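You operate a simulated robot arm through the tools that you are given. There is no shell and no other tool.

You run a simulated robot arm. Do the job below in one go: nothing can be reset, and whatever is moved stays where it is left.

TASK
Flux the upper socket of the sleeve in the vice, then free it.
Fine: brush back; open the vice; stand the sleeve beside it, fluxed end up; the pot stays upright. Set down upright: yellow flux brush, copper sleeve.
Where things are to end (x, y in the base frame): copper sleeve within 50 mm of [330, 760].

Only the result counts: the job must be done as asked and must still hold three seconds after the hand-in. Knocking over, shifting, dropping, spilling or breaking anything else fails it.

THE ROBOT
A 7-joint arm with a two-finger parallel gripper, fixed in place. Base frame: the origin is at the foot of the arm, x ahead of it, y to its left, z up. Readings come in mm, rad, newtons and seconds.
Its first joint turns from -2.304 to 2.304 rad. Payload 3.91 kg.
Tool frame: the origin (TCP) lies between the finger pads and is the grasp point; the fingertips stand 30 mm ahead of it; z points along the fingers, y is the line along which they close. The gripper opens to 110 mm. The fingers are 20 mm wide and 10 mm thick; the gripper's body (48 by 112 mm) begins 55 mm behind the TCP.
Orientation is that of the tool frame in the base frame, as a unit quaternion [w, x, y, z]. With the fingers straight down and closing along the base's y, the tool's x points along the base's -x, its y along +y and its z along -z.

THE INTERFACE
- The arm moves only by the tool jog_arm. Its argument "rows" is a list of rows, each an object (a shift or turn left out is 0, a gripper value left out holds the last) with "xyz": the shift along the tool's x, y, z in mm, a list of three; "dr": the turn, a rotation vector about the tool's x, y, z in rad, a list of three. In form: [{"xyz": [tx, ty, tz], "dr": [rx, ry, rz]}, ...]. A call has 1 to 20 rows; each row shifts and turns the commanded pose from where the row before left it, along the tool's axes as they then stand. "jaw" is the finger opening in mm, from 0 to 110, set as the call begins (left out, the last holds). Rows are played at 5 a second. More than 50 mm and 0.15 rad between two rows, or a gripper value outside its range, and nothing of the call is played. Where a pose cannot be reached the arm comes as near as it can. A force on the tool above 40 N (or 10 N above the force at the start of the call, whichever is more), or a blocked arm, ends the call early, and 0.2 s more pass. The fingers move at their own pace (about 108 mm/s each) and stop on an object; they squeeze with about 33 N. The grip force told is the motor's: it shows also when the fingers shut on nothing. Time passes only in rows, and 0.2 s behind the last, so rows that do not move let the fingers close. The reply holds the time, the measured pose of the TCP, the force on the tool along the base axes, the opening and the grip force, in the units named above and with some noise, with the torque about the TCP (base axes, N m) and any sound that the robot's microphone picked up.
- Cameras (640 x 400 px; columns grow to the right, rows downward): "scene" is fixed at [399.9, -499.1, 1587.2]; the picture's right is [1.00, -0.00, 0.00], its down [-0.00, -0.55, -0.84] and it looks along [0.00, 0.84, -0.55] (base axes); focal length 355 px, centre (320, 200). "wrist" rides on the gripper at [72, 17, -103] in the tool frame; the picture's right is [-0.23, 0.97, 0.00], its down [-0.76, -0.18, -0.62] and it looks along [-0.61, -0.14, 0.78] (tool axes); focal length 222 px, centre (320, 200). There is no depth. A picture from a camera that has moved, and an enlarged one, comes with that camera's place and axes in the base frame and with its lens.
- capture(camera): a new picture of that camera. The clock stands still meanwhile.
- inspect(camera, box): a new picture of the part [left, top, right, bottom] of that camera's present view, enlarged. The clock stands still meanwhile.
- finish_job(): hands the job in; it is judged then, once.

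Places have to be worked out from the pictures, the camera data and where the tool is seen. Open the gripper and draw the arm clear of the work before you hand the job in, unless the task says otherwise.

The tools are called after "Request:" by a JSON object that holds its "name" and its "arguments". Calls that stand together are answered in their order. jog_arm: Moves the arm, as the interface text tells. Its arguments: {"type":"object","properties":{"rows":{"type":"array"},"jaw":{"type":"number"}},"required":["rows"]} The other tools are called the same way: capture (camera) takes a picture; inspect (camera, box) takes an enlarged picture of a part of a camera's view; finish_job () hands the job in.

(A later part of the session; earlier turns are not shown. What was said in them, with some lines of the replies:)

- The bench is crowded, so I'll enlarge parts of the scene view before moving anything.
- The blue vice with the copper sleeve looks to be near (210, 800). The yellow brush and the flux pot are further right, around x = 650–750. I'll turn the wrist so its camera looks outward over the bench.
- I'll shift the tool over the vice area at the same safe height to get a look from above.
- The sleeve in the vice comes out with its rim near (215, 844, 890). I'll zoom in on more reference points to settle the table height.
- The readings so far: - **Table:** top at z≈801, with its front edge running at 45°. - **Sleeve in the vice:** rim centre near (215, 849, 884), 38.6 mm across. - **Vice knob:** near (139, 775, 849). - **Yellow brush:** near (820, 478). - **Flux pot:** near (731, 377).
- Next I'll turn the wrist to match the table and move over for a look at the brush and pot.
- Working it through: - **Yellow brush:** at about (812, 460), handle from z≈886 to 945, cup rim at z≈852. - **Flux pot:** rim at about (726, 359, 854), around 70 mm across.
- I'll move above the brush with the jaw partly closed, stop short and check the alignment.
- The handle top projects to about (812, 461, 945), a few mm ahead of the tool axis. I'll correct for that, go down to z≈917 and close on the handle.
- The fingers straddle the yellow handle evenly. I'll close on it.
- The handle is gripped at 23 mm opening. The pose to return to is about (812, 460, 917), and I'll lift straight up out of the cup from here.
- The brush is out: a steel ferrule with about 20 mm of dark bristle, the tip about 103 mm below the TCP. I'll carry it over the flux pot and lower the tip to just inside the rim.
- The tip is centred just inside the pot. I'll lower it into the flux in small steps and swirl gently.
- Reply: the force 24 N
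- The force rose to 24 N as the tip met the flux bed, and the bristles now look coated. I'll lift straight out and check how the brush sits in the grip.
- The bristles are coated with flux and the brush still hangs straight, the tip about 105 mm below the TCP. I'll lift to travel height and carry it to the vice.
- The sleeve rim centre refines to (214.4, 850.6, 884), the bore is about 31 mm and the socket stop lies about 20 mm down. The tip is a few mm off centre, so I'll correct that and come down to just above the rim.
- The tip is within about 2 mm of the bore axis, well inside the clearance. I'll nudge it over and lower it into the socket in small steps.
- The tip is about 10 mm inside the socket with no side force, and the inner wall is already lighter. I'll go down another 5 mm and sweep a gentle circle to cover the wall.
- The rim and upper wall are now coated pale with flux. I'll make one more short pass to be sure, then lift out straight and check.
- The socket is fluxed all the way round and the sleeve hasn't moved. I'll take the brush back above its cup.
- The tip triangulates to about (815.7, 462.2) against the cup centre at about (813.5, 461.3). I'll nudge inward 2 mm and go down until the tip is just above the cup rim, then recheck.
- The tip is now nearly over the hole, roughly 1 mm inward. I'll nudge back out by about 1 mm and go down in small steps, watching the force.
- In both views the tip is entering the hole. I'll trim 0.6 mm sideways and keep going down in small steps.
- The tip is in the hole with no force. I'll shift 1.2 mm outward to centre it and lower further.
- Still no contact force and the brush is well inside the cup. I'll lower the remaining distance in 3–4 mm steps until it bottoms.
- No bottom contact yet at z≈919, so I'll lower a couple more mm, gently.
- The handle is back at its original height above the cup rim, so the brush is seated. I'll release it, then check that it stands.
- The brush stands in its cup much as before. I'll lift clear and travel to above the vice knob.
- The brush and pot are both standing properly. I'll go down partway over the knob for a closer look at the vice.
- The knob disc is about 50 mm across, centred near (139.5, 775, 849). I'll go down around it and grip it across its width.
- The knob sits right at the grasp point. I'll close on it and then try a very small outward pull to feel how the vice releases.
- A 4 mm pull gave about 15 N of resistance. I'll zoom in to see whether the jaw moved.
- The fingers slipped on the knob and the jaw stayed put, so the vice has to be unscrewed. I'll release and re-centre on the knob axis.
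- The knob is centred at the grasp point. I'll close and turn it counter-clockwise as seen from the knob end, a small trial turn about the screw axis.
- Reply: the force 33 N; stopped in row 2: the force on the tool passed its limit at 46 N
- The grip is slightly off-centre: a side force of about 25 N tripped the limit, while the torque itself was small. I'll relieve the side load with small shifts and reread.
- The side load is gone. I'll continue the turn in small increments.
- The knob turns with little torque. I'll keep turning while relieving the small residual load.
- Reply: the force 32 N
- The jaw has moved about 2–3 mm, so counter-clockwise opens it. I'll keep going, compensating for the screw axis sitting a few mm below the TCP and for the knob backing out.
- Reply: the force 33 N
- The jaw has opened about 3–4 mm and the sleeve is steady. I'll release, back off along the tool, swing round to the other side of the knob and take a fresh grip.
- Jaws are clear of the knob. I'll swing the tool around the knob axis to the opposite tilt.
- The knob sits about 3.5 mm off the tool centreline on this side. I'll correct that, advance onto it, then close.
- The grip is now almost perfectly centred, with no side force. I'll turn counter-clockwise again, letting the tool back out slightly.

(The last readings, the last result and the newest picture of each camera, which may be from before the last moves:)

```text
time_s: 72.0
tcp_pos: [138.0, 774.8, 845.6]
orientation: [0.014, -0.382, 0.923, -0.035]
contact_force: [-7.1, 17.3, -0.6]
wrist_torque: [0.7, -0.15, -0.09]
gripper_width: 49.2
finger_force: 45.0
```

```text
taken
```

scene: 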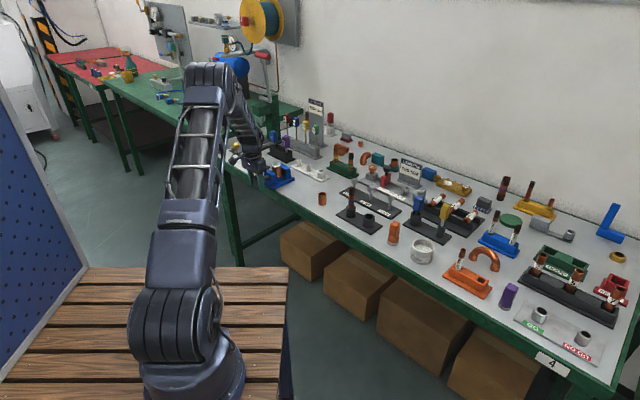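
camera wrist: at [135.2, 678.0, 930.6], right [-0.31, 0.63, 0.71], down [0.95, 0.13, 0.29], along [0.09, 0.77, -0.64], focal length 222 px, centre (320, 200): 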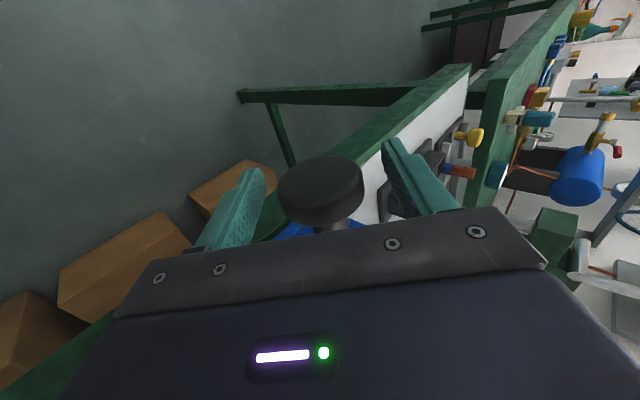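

Request:
{"name": "inspect", "arguments": {"camera": "scene", "box": [265, 155, 300, 190]}}

Request:
{"name": "jog_arm", "arguments": {"rows": [{"xyz": [0, 0.8, 0], "dr": [0.06, 0, 0]}, {"xyz": [0, 0.2, 0], "dr": [0.1, 0, 0]}, {"xyz": [0.2, 0.2, 0], "dr": [0.1, 0, 0]}, {"xyz": [0.2, 0.2, 0], "dr": [0.1, 0, 0]}, {"xyz": [0.2, 0.2, 0], "dr": [0.1, 0, 0]}, {}]}}

Request:
{"name": "inspect", "arguments": {"camera": "scene", "box": [265, 155, 300, 190]}}

```text
11.43 times, centred on (282, 172) of scene
camera zoom: at [399.9, -499.1, 1587.2], right [1.0, 0.0, 0.0], down [0.0, -0.55, -0.84], along [0.0, 0.84, -0.55], focal length 4061 px, centre (749, 514)
```

zoom: 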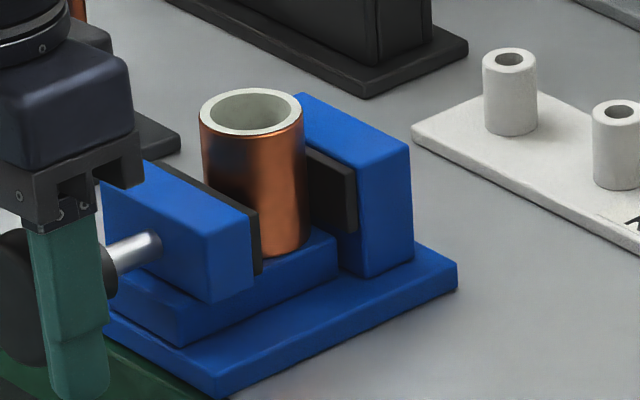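

```text
time_s: 73.4
tcp_pos: [137.2, 773.3, 844.6]
orientation: [0.1, -0.368, 0.891, -0.247]
contact_force: [11.3, -11.0, -3.0]
wrist_torque: [0.29, 0.79, -0.4]
gripper_width: 49.2
finger_force: 45.6
```

```text
11.43 times, centred on (282, 172) of scene
camera zoom: at [399.9, -499.1, 1587.2], right [1.0, 0.0, 0.0], down [0.0, -0.55, -0.84], along [0.0, 0.84, -0.55], focal length 4061 px, centre (749, 514)
```

zoom: 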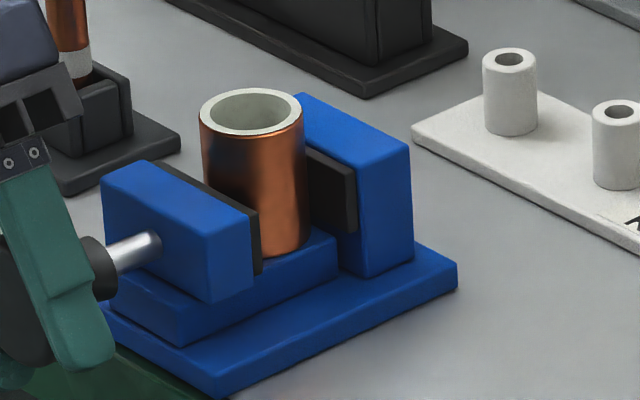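

The jaw position hasn't changed during this second stroke, so either it has reached its stop or the fingers are slipping. I'll release, retract and look at the gap from above.

Request:
{"name": "jog_arm", "arguments": {"rows": [{}, {}, {}, {"xyz": [0, 0, -22]}, {"xyz": [0, 0, -25]}, {"xyz": [0, 0, -25]}, {"dr": [-0.13, 0, 0]}, {"dr": [-0.13, 0, 0]}, {"dr": [-0.13, 0, 0]}, {"dr": [-0.13, 0, 0]}, {"xyz": [0, 0, -40]}, {"xyz": [0, 0, -30]}, {}], "jaw": 80}}

Request:
{"name": "capture", "arguments": {"camera": "wrist"}}

Request:
{"name": "inspect", "arguments": {"camera": "scene", "box": [250, 150, 300, 200]}}

```text
time_s: 76.2
tcp_pos: [110.0, 802.6, 978.0]
orientation: [0.003, -0.383, 0.924, -0.008]
contact_force: [-0.9, -0.1, 0.6]
wrist_torque: [-0.04, -0.01, -0.02]
gripper_width: 79.9
finger_force: 0.0
```

```text
taken
camera wrist: at [46.2, 764.9, 1082.3], right [-0.53, 0.85, -0.02], down [0.66, 0.42, 0.62], along [0.54, 0.32, -0.78], focal length 222 px, centre (320, 200)
```

wrist: 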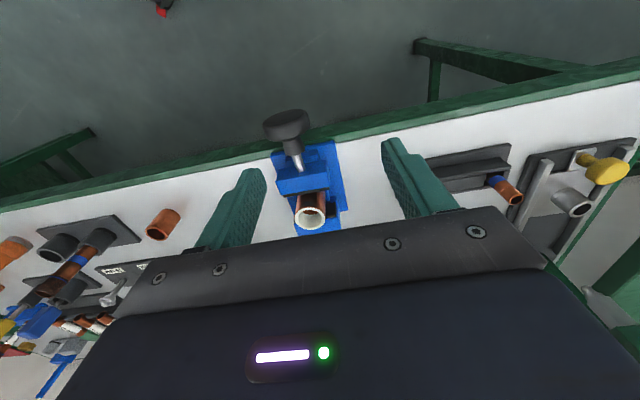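

```text
8.00 times, centred on (275, 175) of scene
camera zoom: at [399.9, -499.1, 1587.2], right [1.0, 0.0, 0.0], down [0.0, -0.55, -0.84], along [0.0, 0.84, -0.55], focal length 2842 px, centre (680, 400)
```

zoom: 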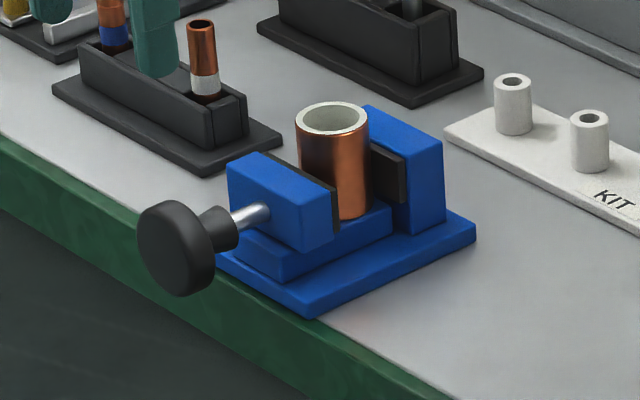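

Request:
{"name": "inspect", "arguments": {"camera": "wrist", "box": [255, 100, 365, 240]}}

```text
2.86 times, centred on (310, 170) of wrist
camera zoom: at [46.2, 764.9, 1082.3], right [-0.53, 0.85, -0.02], down [0.66, 0.42, 0.62], along [0.54, 0.32, -0.78], focal length 635 px, centre (349, 286)
```

zoom: 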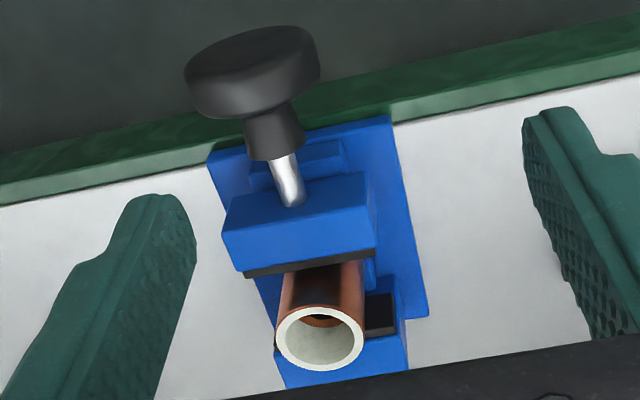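

I'll move so that the wrist camera is straight above the sleeve and the gap shows.

Request:
{"name": "jog_arm", "arguments": {"rows": [{"xyz": [0, 0, -40], "dr": [-0.015, 0, 0]}, {"xyz": [-35.8, -11.5, 0]}, {"xyz": [-35.8, -11.5, 0]}, {"xyz": [-35.8, -11.5, 0]}, {"xyz": [-35.8, -11.5, 0]}, {"xyz": [-30, -11.5, 0]}, {}]}}

Request:
{"name": "capture", "arguments": {"camera": "wrist"}}

Request:
{"name": "inspect", "arguments": {"camera": "wrist", "box": [270, 0, 370, 80]}}

```text
time_s: 77.8
tcp_pos: [271.4, 883.7, 1018.2]
orientation: [-0.001, -0.383, 0.924, -0.001]
contact_force: [-0.4, 0.1, 0.2]
wrist_torque: [-0.02, 0.05, 0.0]
gripper_width: 80.1
finger_force: 0.1
```

```text
taken
camera wrist: at [209.6, 844.5, 1121.5], right [-0.53, 0.85, 0.0], down [0.66, 0.41, 0.62], along [0.53, 0.33, -0.78], focal length 222 px, centre (320, 200)
```

wrist: 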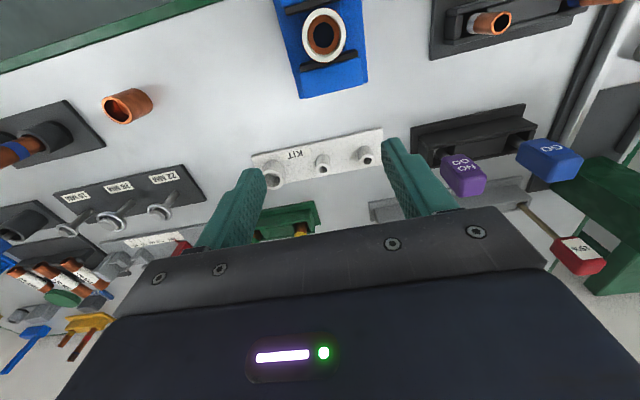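

```text
5.00 times, centred on (320, 40) of wrist
camera zoom: at [209.6, 844.5, 1121.5], right [-0.53, 0.85, 0.0], down [0.66, 0.41, 0.62], along [0.53, 0.33, -0.78], focal length 1111 px, centre (320, 1000)
```

zoom: 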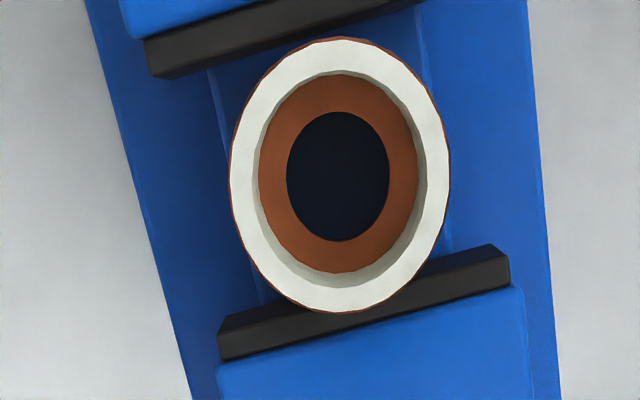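

The socket shows an even coat of flux, and there are now a few mm of play between the sleeve and the moving jaw. I'll line up over the sleeve with the fingers closing along the table edge, between the jaw faces.

Request:
{"name": "jog_arm", "arguments": {"rows": [{"xyz": [32, 8.9, 0]}, {"xyz": [31.7, 8.8, 0]}, {"xyz": [0, 0, 40]}, {"xyz": [0, 0, 40]}, {}], "jaw": 62}}

Request:
{"name": "capture", "arguments": {"camera": "wrist"}}

Request:
{"name": "inspect", "arguments": {"camera": "scene", "box": [250, 145, 300, 195]}}

```text
time_s: 79.0
tcp_pos: [217.3, 850.8, 939.3]
orientation: [-0.001, -0.383, 0.924, -0.001]
contact_force: [0.3, 0.0, -0.2]
wrist_torque: [0.0, -0.02, 0.01]
gripper_width: 61.8
finger_force: 0.0
```

```text
taken
camera wrist: at [153.5, 812.6, 1042.2], right [-0.53, 0.85, 0.0], down [0.66, 0.41, 0.62], along [0.53, 0.33, -0.78], focal length 222 px, centre (320, 200)
```

wrist: 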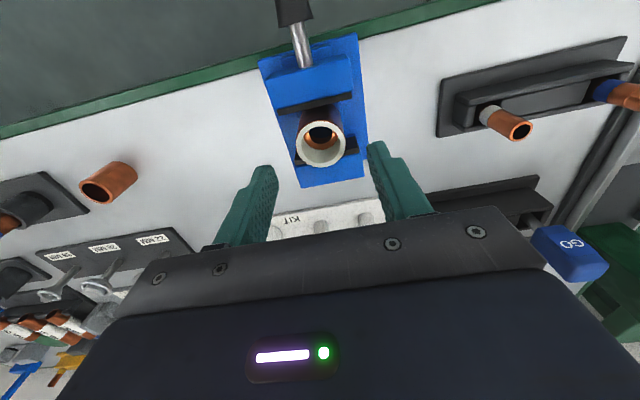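

```text
8.00 times, centred on (275, 170) of scene
camera zoom: at [399.9, -499.1, 1587.2], right [1.0, 0.0, 0.0], down [0.0, -0.55, -0.84], along [0.0, 0.84, -0.55], focal length 2842 px, centre (680, 440)
```

zoom: 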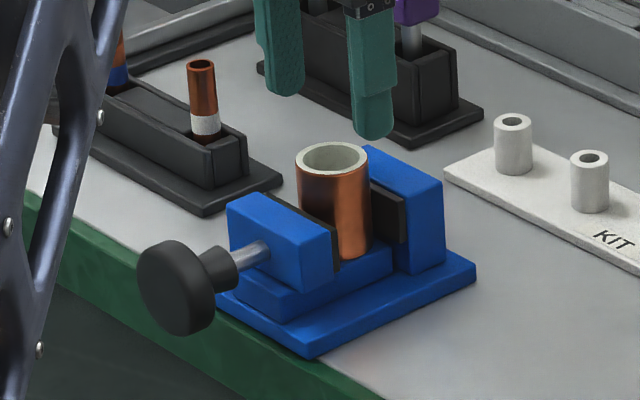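

The sleeve axis is at about (214.2, 850.8). I'll trim about 2 mm and lower the fingers alongside it to z≈873.

Request:
{"name": "jog_arm", "arguments": {"rows": [{"xyz": [1.9, 1.6, 20]}, {"xyz": [0, 0, 16]}, {"xyz": [0, 0, 12]}, {"xyz": [0, 0, 10]}, {"xyz": [0, 0, 8]}, {}]}}

Request:
{"name": "inspect", "arguments": {"camera": "scene", "box": [255, 145, 305, 195]}}

Request:
{"name": "capture", "arguments": {"camera": "wrist"}}

```text
time_s: 80.4
tcp_pos: [210.5, 851.3, 870.7]
orientation: [0.0, -0.382, 0.924, -0.001]
contact_force: [0.2, 0.5, 0.3]
wrist_torque: [-0.03, -0.03, -0.01]
gripper_width: 62.1
finger_force: 0.0
```

```text
8.00 times, centred on (280, 170) of scene
camera zoom: at [399.9, -499.1, 1587.2], right [1.0, 0.0, 0.0], down [0.0, -0.55, -0.84], along [0.0, 0.84, -0.55], focal length 2842 px, centre (640, 440)
```

zoom: 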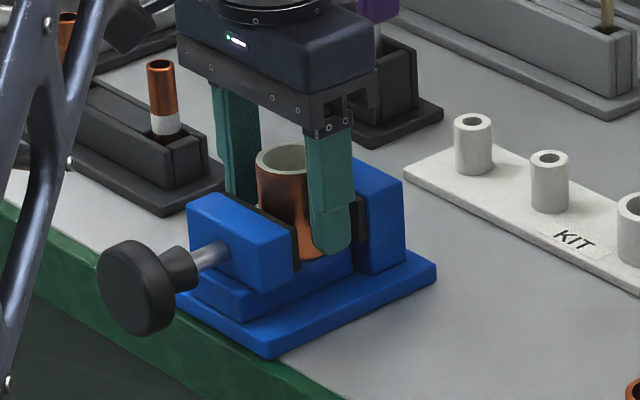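

```text
taken
camera wrist: at [148.6, 811.4, 975.1], right [-0.53, 0.85, 0.0], down [0.66, 0.41, 0.62], along [0.53, 0.33, -0.78], focal length 222 px, centre (320, 200)
```

wrist: 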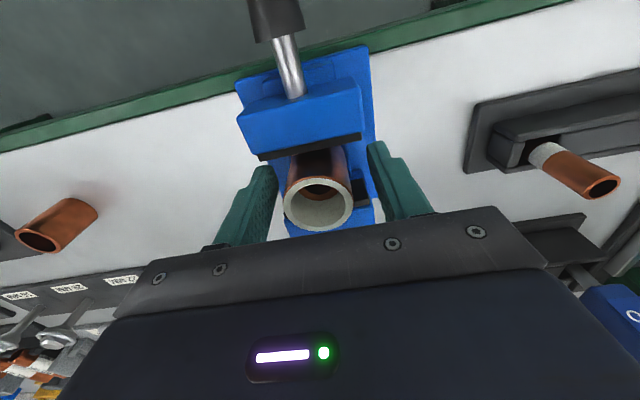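

The sleeve sits centred between the fingers in the wrist view, and the fingers clear the jaws. I'll close on it.

Request:
{"name": "jog_arm", "arguments": {"rows": [{}, {}, {}, {}], "jaw": 0}}

Request:
{"name": "inspect", "arguments": {"camera": "scene", "box": [255, 145, 305, 195]}}

```text
time_s: 81.4
tcp_pos: [213.0, 849.6, 870.3]
orientation: [0.0, -0.383, 0.924, -0.001]
contact_force: [-0.2, 0.1, -0.4]
wrist_torque: [-0.01, -0.01, 0.0]
gripper_width: 42.7
finger_force: 32.7
```

```text
8.00 times, centred on (280, 170) of scene
camera zoom: at [399.9, -499.1, 1587.2], right [1.0, 0.0, 0.0], down [0.0, -0.55, -0.84], along [0.0, 0.84, -0.55], focal length 2842 px, centre (640, 440)
```

zoom: 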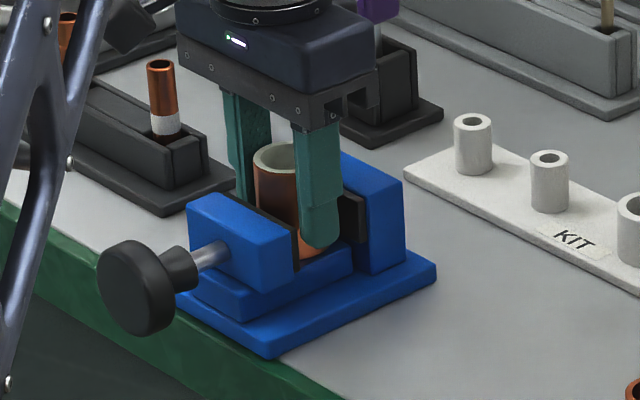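

Gripped at 42.7 mm with no side load. I'll lift a few mm first to confirm the sleeve is free.

Request:
{"name": "jog_arm", "arguments": {"rows": [{"xyz": [0, 0, -3]}, {"xyz": [0, 0, -4]}, {}]}}

Request:
{"name": "inspect", "arguments": {"camera": "scene", "box": [255, 145, 305, 195]}}

```text
time_s: 82.2
tcp_pos: [211.8, 850.2, 877.8]
orientation: [-0.001, -0.382, 0.924, -0.001]
contact_force: [-0.6, 0.3, -0.1]
wrist_torque: [0.0, 0.02, 0.01]
gripper_width: 42.7
finger_force: 33.0
```

```text
8.00 times, centred on (280, 170) of scene
camera zoom: at [399.9, -499.1, 1587.2], right [1.0, 0.0, 0.0], down [0.0, -0.55, -0.84], along [0.0, 0.84, -0.55], focal length 2842 px, centre (640, 440)
```

zoom: 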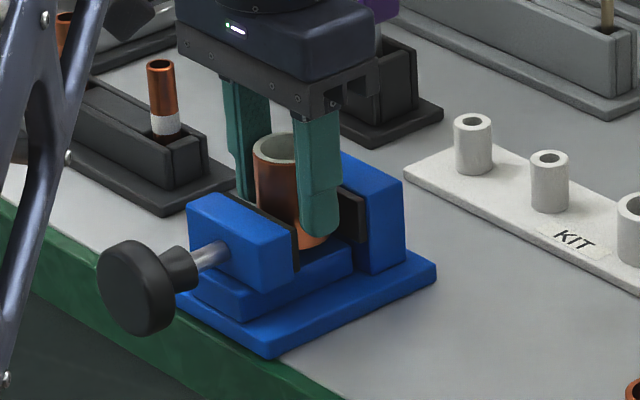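

The sleeve comes up freely, so I'll lift it clear and carry it to (330, 760).

Request:
{"name": "jog_arm", "arguments": {"rows": [{"xyz": [0, 0, -15]}, {"xyz": [0, 0, -25]}, {"xyz": [0, 0, -35]}, {"xyz": [0, 0, -35]}, {"xyz": [-4.8, -36.6, 0]}, {"xyz": [-4.8, -36.6, 0]}, {"xyz": [-4.8, -36.6, 0]}, {"xyz": [-4.7, -36.5, 0]}, {}]}}

Request:
{"name": "capture", "arguments": {"camera": "wrist"}}

Request:
{"name": "inspect", "arguments": {"camera": "scene", "box": [250, 120, 350, 210]}}

```text
time_s: 84.2
tcp_pos: [332.7, 761.2, 991.7]
orientation: [-0.001, -0.383, 0.924, -0.001]
contact_force: [1.0, -0.2, -0.6]
wrist_torque: [0.04, 0.02, -0.03]
gripper_width: 42.4
finger_force: 32.3
```

```text
taken
camera wrist: at [269.2, 722.5, 1095.6], right [-0.53, 0.85, 0.0], down [0.66, 0.41, 0.62], along [0.53, 0.33, -0.78], focal length 222 px, centre (320, 200)
```

wrist: 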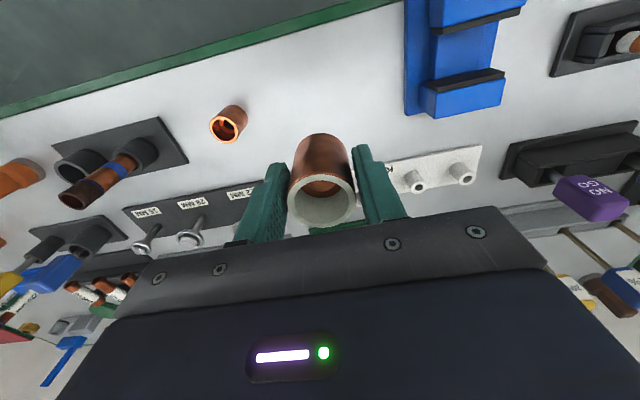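

```text
4.44 times, centred on (300, 165) of scene
camera zoom: at [399.9, -499.1, 1587.2], right [1.0, 0.0, 0.0], down [0.0, -0.55, -0.84], along [0.0, 0.84, -0.55], focal length 1579 px, centre (409, 356)
```

zoom: 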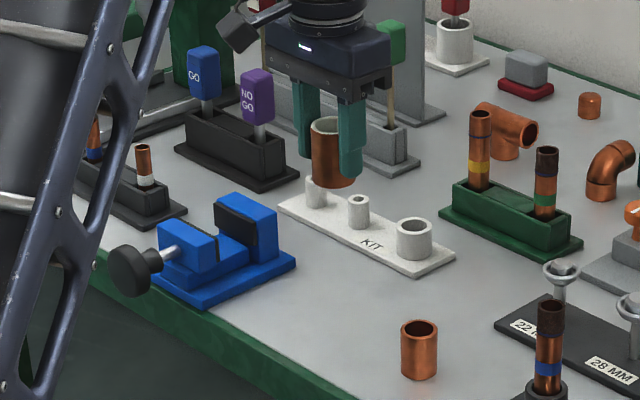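

The spot below is clear. I'll lower to just above the table, then feel down gently.

Request:
{"name": "jog_arm", "arguments": {"rows": [{"xyz": [1.5, 1, 40]}, {"xyz": [0, 0, 40]}, {"xyz": [0, 0, 35]}, {"xyz": [0, 0, 20]}, {}]}}

Request:
{"name": "inspect", "arguments": {"camera": "scene", "box": [275, 150, 335, 210]}}

```text
time_s: 85.4
tcp_pos: [324.9, 760.8, 853.7]
orientation: [-0.001, -0.383, 0.924, -0.001]
contact_force: [-0.5, 0.1, -1.0]
wrist_torque: [0.02, -0.02, 0.04]
gripper_width: 42.6
finger_force: 32.9
```

```text
6.67 times, centred on (305, 180) of scene
camera zoom: at [399.9, -499.1, 1587.2], right [1.0, 0.0, 0.0], down [0.0, -0.55, -0.84], along [0.0, 0.84, -0.55], focal length 2369 px, centre (420, 333)
```

zoom: 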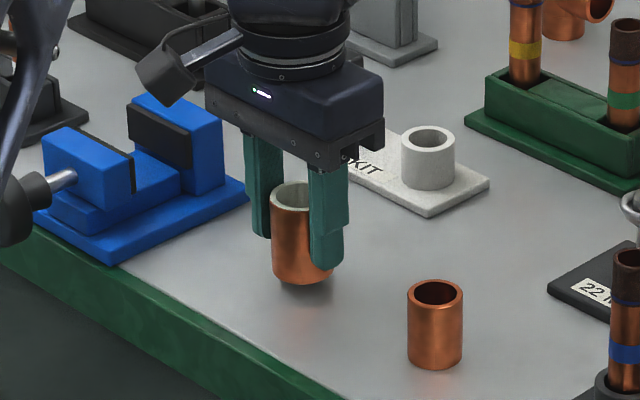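

Request:
{"name": "jog_arm", "arguments": {"rows": [{"xyz": [0, 0, 4]}, {"xyz": [0, 0, 3]}, {"xyz": [0, 0, 2]}, {}]}}

Request:
{"name": "inspect", "arguments": {"camera": "scene", "box": [285, 165, 325, 205]}}

```text
time_s: 86.4
tcp_pos: [327.2, 760.9, 844.2]
orientation: [-0.001, -0.383, 0.924, -0.001]
contact_force: [-1.8, 0.3, 7.1]
wrist_torque: [0.11, 0.19, 0.09]
gripper_width: 43.0
finger_force: 33.7
```

```text
10.00 times, centred on (305, 185) of scene
camera zoom: at [399.9, -499.1, 1587.2], right [1.0, 0.0, 0.0], down [0.0, -0.55, -0.84], along [0.0, 0.84, -0.55], focal length 3553 px, centre (470, 350)
```

zoom: 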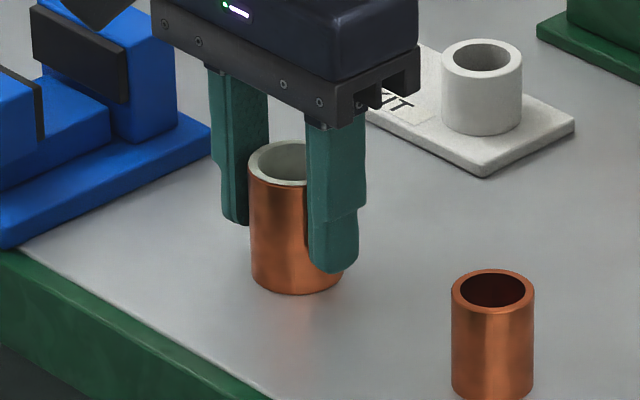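

A 7 N upward force shows the sleeve is on the table at about (327, 761). I'll open the fingers and rise clear.

Request:
{"name": "jog_arm", "arguments": {"rows": [{}, {}, {}], "jaw": 64}}

Request:
{"name": "capture", "arguments": {"camera": "wrist"}}

Request:
{"name": "jog_arm", "arguments": {"rows": [{"xyz": [0, 0, -10]}, {"xyz": [0, 0, -25]}, {"xyz": [0, 0, -40]}, {"xyz": [0, 0, -40]}, {"xyz": [0, 0, -30]}, {}]}}

Request:
{"name": "inspect", "arguments": {"camera": "scene", "box": [250, 140, 340, 210]}}

```text
time_s: 87.2
tcp_pos: [326.4, 761.1, 844.3]
orientation: [0.0, -0.383, 0.924, -0.002]
contact_force: [-0.1, 0.1, 0.2]
wrist_torque: [0.0, -0.03, 0.01]
gripper_width: 63.8
finger_force: 0.0
```

```text
taken
camera wrist: at [264.0, 721.7, 948.4], right [-0.53, 0.85, 0.0], down [0.66, 0.41, 0.62], along [0.53, 0.33, -0.78], focal length 222 px, centre (320, 200)
```

wrist: 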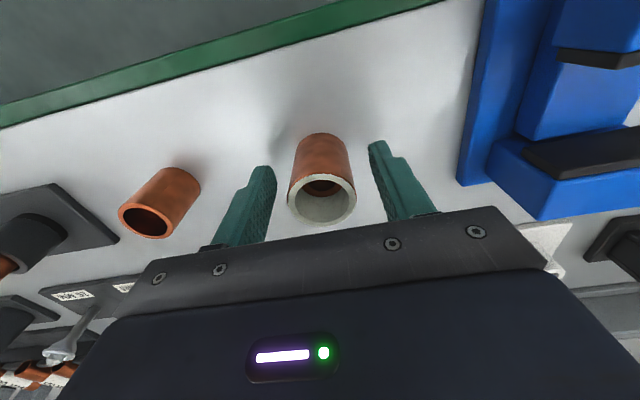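

```text
time_s: 88.6
tcp_pos: [327.2, 763.4, 988.3]
orientation: [0.0, -0.383, 0.924, -0.001]
contact_force: [0.3, 0.0, 0.3]
wrist_torque: [-0.01, 0.0, 0.0]
gripper_width: 64.0
finger_force: 0.1
```

```text
5.71 times, centred on (295, 175) of scene
camera zoom: at [399.9, -499.1, 1587.2], right [1.0, 0.0, 0.0], down [0.0, -0.55, -0.84], along [0.0, 0.84, -0.55], focal length 2030 px, centre (463, 343)
```

zoom: 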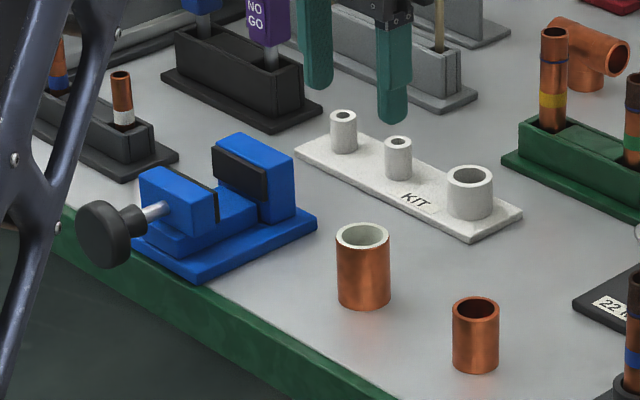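

The sleeve stands upright at about (327, 761), fluxed end up. The jaw has only opened about 4 mm and the second stroke may just have slipped, so with the sleeve out of the way I'll go back and try to open the vice further.

Request:
{"name": "jog_arm", "arguments": {"rows": [{"xyz": [30.9, 23.5, 0]}, {"xyz": [30.9, 23.5, 0]}, {"xyz": [30.9, 23.5, 0]}, {"xyz": [31, 23.5, 0]}, {"dr": [-0.137, 0, 0]}, {"dr": [-0.137, 0, 0]}, {"dr": [-0.137, 0, 0]}, {"dr": [-0.137, 0, 0]}, {"dr": [-0.137, 0, 0]}, {"dr": [-0.137, 0, 0]}, {}], "jaw": 80}}

Request:
{"name": "capture", "arguments": {"camera": "wrist"}}

```text
time_s: 91.0
tcp_pos: [173.3, 738.9, 990.1]
orientation: [-0.154, -0.35, 0.847, 0.369]
contact_force: [-0.3, 0.1, 1.0]
wrist_torque: [-0.01, -0.01, -0.02]
gripper_width: 80.0
finger_force: 0.1
```

```text
taken
camera wrist: at [167.8, 642.6, 1073.2], right [-0.31, 0.63, 0.71], down [0.95, 0.13, 0.29], along [0.09, 0.77, -0.64], focal length 222 px, centre (320, 200)
```

wrist: 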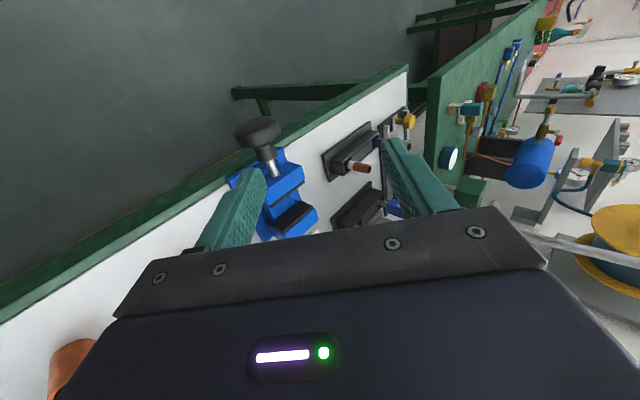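

I'll drop straight down to the approach point beside the knob, check, and advance onto it.

Request:
{"name": "jog_arm", "arguments": {"rows": [{"xyz": [-0.6, -23.9, 23.2]}, {"xyz": [-0.6, -23.9, 23.2]}, {"xyz": [-0.6, -23.9, 23.2]}, {}, {}]}}

Request:
{"name": "inspect", "arguments": {"camera": "wrist", "box": [240, 90, 400, 240]}}

```text
time_s: 92.2
tcp_pos: [171.6, 742.8, 887.7]
orientation: [-0.153, -0.351, 0.847, 0.368]
contact_force: [0.3, -0.6, -0.8]
wrist_torque: [-0.02, -0.01, -0.01]
gripper_width: 80.1
finger_force: 0.1
```

```text
2.67 times, centred on (320, 165) of wrist
camera zoom: at [165.8, 646.4, 970.2], right [-0.31, 0.63, 0.71], down [0.95, 0.13, 0.29], along [0.09, 0.76, -0.64], focal length 592 px, centre (320, 293)
```

zoom: 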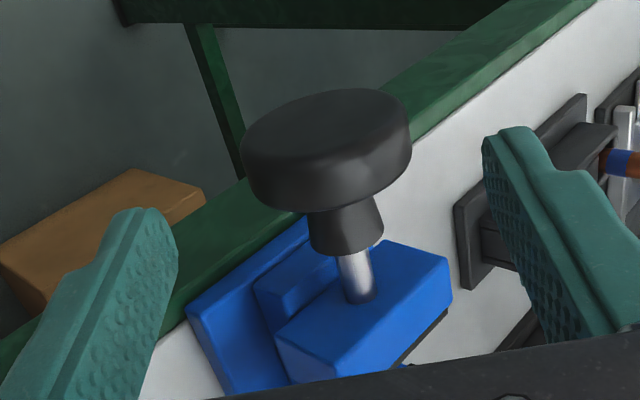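

Request:
{"name": "jog_arm", "arguments": {"rows": [{"xyz": [0.5, 1.2, 0]}, {"xyz": [0, 0, 20]}, {"xyz": [0, 0, 20]}, {"xyz": [0, 0, 21]}, {}, {}]}}

Request:
{"name": "jog_arm", "arguments": {"rows": [{}, {}, {}], "jaw": 0}}

```text
time_s: 93.6
tcp_pos: [141.0, 772.0, 847.9]
orientation: [-0.153, -0.352, 0.847, 0.368]
contact_force: [-0.6, -0.4, 0.2]
wrist_torque: [-0.02, 0.0, 0.0]
gripper_width: 80.1
finger_force: 0.0
```

```text
time_s: 94.4
tcp_pos: [140.4, 771.7, 848.6]
orientation: [-0.154, -0.351, 0.847, 0.369]
contact_force: [-3.9, 9.7, 6.9]
wrist_torque: [-0.02, 0.08, 0.19]
gripper_width: 49.3
finger_force: 45.1
```

The grip is on with a light 12 N side load. I'll add a little more side load for friction and turn counter-clockwise.

Request:
{"name": "jog_arm", "arguments": {"rows": [{"xyz": [0, -0.6, 0]}, {"dr": [0.08, 0, 0]}, {"dr": [0.08, 0, 0]}, {"dr": [0.08, 0, 0]}, {}]}}

```text
time_s: 95.6
tcp_pos: [140.4, 773.3, 848.7]
orientation: [-0.111, -0.366, 0.885, 0.264]
contact_force: [-20.8, 8.0, 16.0]
wrist_torque: [0.94, -0.12, 0.01]
gripper_width: 49.8
finger_force: 45.0
```

Request:
{"name": "jog_arm", "arguments": {"rows": [{"xyz": [0.4, 0, 0], "dr": [0.08, 0, 0]}, {"xyz": [0.3, 0, 0], "dr": [0.08, 0, 0]}, {"xyz": [0.3, 0, 0], "dr": [0.08, 0, 0]}, {}]}}

Request:
{"name": "inspect", "arguments": {"camera": "scene", "box": [265, 155, 300, 190]}}

```text
time_s: 96.6
tcp_pos: [140.2, 774.0, 848.8]
orientation: [-0.066, -0.377, 0.91, 0.158]
contact_force: [-2.7, -1.6, 0.4]
wrist_torque: [0.65, 0.25, -0.08]
gripper_width: 49.7
finger_force: 45.6
stopped in row 4: the force on the tool passed its limit at 41 N (the readings are from after the stop); the commanded pose is now the measured one
```

```text
11.43 times, centred on (282, 172) of scene
camera zoom: at [399.9, -499.1, 1587.2], right [1.0, 0.0, 0.0], down [0.0, -0.55, -0.84], along [0.0, 0.84, -0.55], focal length 4061 px, centre (749, 514)
```

zoom: 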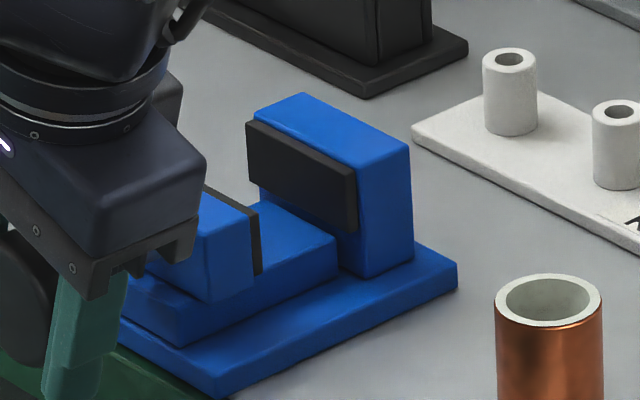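

The jaw didn't move, and the resistance (about 0.6 N·m) is far higher than while it was opening, which suggests it is against its end stop. To confirm, I'll turn it slightly back and see whether it moves freely.

Request:
{"name": "jog_arm", "arguments": {"rows": [{"dr": [-0.08, 0, 0]}, {"dr": [-0.08, 0, 0]}, {"dr": [-0.08, 0, 0]}, {}]}}

Request:
{"name": "inspect", "arguments": {"camera": "scene", "box": [265, 155, 300, 190]}}

```text
time_s: 97.6
tcp_pos: [140.4, 773.9, 849.6]
orientation: [-0.11, -0.366, 0.885, 0.266]
contact_force: [5.4, -2.4, 2.4]
wrist_torque: [-0.61, 0.56, 0.44]
gripper_width: 49.7
finger_force: 44.7
```

```text
11.43 times, centred on (282, 172) of scene
camera zoom: at [399.9, -499.1, 1587.2], right [1.0, 0.0, 0.0], down [0.0, -0.55, -0.84], along [0.0, 0.84, -0.55], focal length 4061 px, centre (749, 514)
```

zoom: 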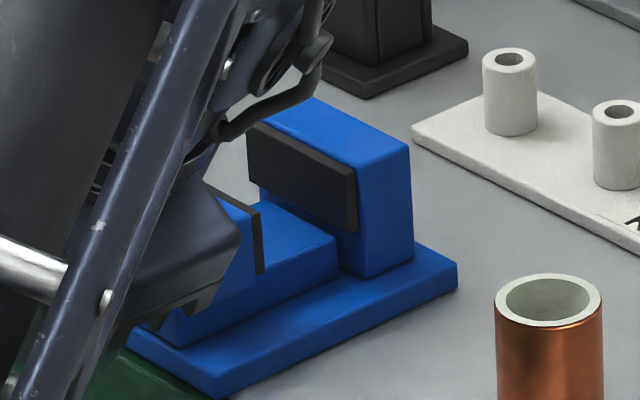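

Turning back moved the jaw about 1 mm with almost no torque, so the knob is properly coupled and the earlier position was the stop. I'll turn counter-clockwise again until it comes up against the stop.

Request:
{"name": "jog_arm", "arguments": {"rows": [{"dr": [0.08, 0, 0]}, {"dr": [0.08, 0, 0]}, {"dr": [0.08, 0, 0]}, {}]}}

Request:
{"name": "jog_arm", "arguments": {"rows": [{"dr": [0.08, 0, 0]}, {"dr": [0.08, 0, 0]}, {"dr": [0.08, 0, 0]}, {}]}}

Request:
{"name": "inspect", "arguments": {"camera": "scene", "box": [265, 155, 300, 190]}}

```text
time_s: 98.6
tcp_pos: [139.9, 774.9, 850.3]
orientation: [-0.066, -0.377, 0.91, 0.158]
contact_force: [-10.7, -7.3, -0.5]
wrist_torque: [0.78, 0.3, 0.0]
gripper_width: 49.3
finger_force: 44.9
```

```text
time_s: 99.6
tcp_pos: [139.3, 775.6, 850.9]
orientation: [-0.019, -0.382, 0.923, 0.049]
contact_force: [-14.1, 14.7, 7.8]
wrist_torque: [1.11, 0.26, 0.12]
gripper_width: 49.4
finger_force: 45.6
```

```text
11.43 times, centred on (282, 172) of scene
camera zoom: at [399.9, -499.1, 1587.2], right [1.0, 0.0, 0.0], down [0.0, -0.55, -0.84], along [0.0, 0.84, -0.55], focal length 4061 px, centre (749, 514)
```

zoom: 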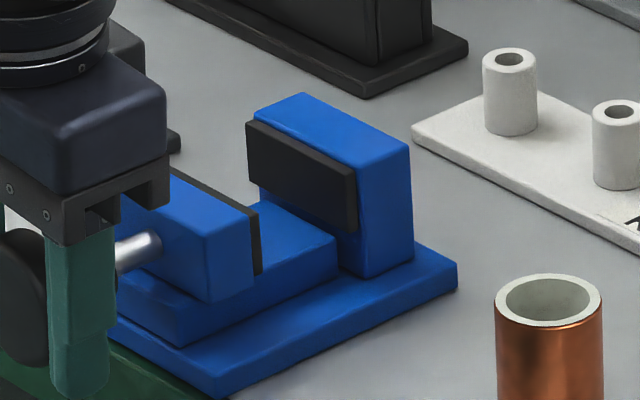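

The torque climbs to about 0.9 N·m exactly where the jaw stopped before, so the vice is fully open. I'll give one last push to the stop and release.

Request:
{"name": "jog_arm", "arguments": {"rows": [{"dr": [0.08, 0, 0]}, {"dr": [0.08, 0, 0]}, {}]}}

Request:
{"name": "jog_arm", "arguments": {"rows": [{}, {}, {}, {"xyz": [0, 0, -20]}, {"xyz": [0, 0, -30]}, {"xyz": [0, 0, -40]}, {"xyz": [0, 0, -45]}, {"xyz": [0, 0, -45]}, {"xyz": [0, 0, -45]}, {"xyz": [0, 0, -45]}, {}], "jaw": 85}}

Request:
{"name": "capture", "arguments": {"camera": "scene"}}

Request:
{"name": "inspect", "arguments": {"camera": "scene", "box": [265, 155, 300, 190]}}

Request:
{"name": "capture", "arguments": {"camera": "wrist"}}

```text
time_s: 100.4
tcp_pos: [140.0, 775.0, 851.0]
orientation: [0.011, -0.383, 0.923, -0.026]
contact_force: [-21.4, 29.0, 16.6]
wrist_torque: [0.66, 0.08, 0.44]
gripper_width: 49.6
finger_force: 44.9
```

```text
time_s: 102.8
tcp_pos: [127.5, 782.7, 1118.6]
orientation: [0.011, -0.382, 0.924, -0.026]
contact_force: [0.6, 0.7, 0.2]
wrist_torque: [-0.01, -0.03, 0.0]
gripper_width: 85.0
finger_force: 0.0
```

```text
taken
```

scene: 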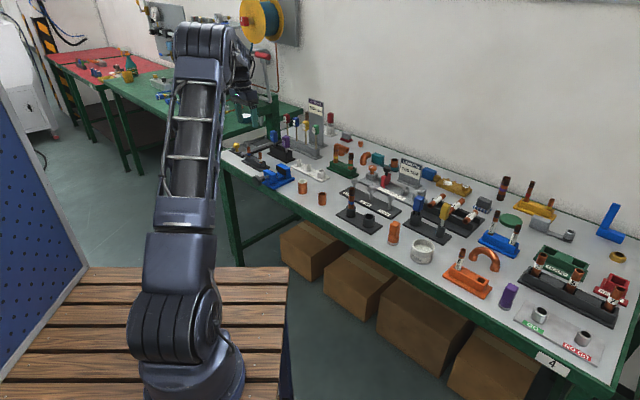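

```text
11.43 times, centred on (282, 172) of scene
camera zoom: at [399.9, -499.1, 1587.2], right [1.0, 0.0, 0.0], down [0.0, -0.55, -0.84], along [0.0, 0.84, -0.55], focal length 4061 px, centre (749, 514)
```

zoom: 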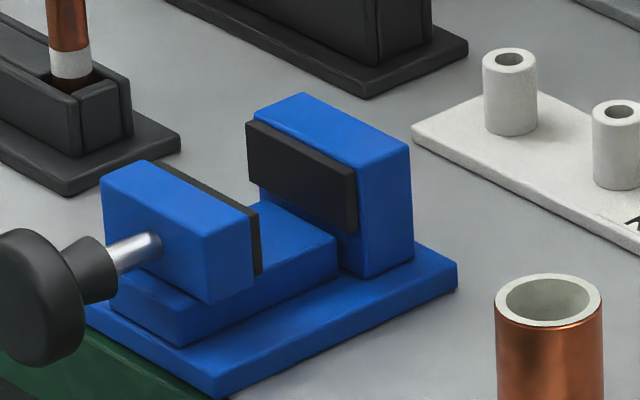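

```text
taken
camera wrist: at [60.5, 747.5, 1220.7], right [-0.53, 0.85, -0.05], down [0.64, 0.44, 0.63], along [0.56, 0.3, -0.77], focal length 222 px, centre (320, 200)
```

wrist: 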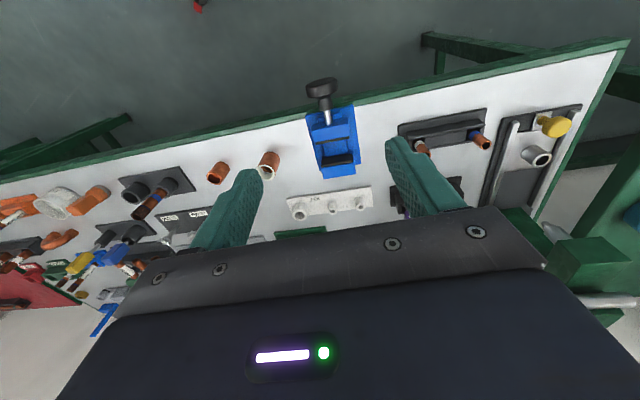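

The vice is open at its stop and the sleeve measures about (328, 760). I'll do a last check of the brush, pot and neighbouring items.

Request:
{"name": "inspect", "arguments": {"camera": "scene", "box": [380, 180, 480, 270]}}

Request:
{"name": "inspect", "arguments": {"camera": "scene", "box": [220, 120, 340, 210]}}

Request:
{"name": "jog_arm", "arguments": {"rows": [{"xyz": [0, 0, -40], "dr": [-0.055, 0, 0]}, {"xyz": [40, 0, -20]}, {"xyz": [40, 0, 0]}, {}, {}]}}

```text
4.44 times, centred on (430, 225) of scene
camera zoom: at [399.9, -499.1, 1587.2], right [1.0, 0.0, 0.0], down [0.0, -0.55, -0.84], along [0.0, 0.84, -0.55], focal length 1579 px, centre (-169, 89)
```

zoom: 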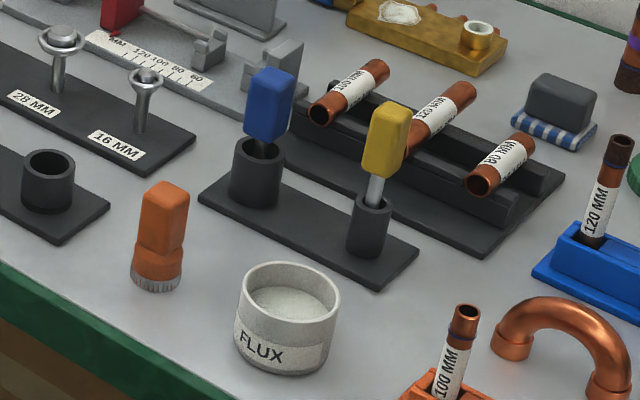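

```text
4.44 times, centred on (280, 165) of scene
camera zoom: at [399.9, -499.1, 1587.2], right [1.0, 0.0, 0.0], down [0.0, -0.55, -0.84], along [0.0, 0.84, -0.55], focal length 1579 px, centre (498, 356)
```

zoom: 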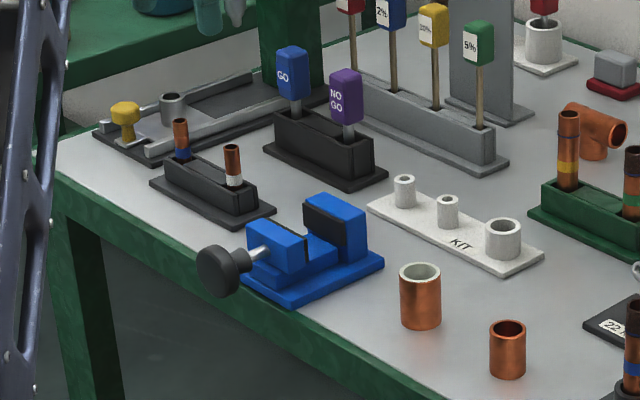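

```text
time_s: 104.0
tcp_pos: [71.9, 728.5, 1180.2]
orientation: [0.0, -0.383, 0.924, -0.001]
contact_force: [-0.1, -0.1, 0.2]
wrist_torque: [-0.05, -0.02, -0.01]
gripper_width: 85.0
finger_force: 0.0
```

The final pictures show everything in place:
- The brush stands upright in its cup.
- The pot is upright.
- The vice is open.
- The fluxed sleeve stands upright near (328, 760).
- The other items look undisturbed.

The arm is clear and the gripper is open, so I'm handing the job in.

Request:
{"name": "finish_job", "arguments": {}}

```text
The job is handed in.
```

I fluxed the sleeve's upper socket, took the sleeve out of the vice and handed the job in. The result of the judging hasn't come back.

- **Fluxing:** the rim and inner wall of the upper socket have an even coat of flux.
- **Brush and pot:** the yellow brush is back in its cup, standing upright. The flux pot is upright where it was.
- **Vice:** it is open, but only by about 4 mm. The knob turned freely and then came up against what felt like its end stop. A small turn back and forth gave the same result, so I took that as fully open.
- **Sleeve:** it stands upright beside the vice at about (328, 760), fluxed end up, about 2 mm from the target point.

Nothing else looked moved or knocked over in the last pictures. The arm was clear with the gripper open when I handed in.
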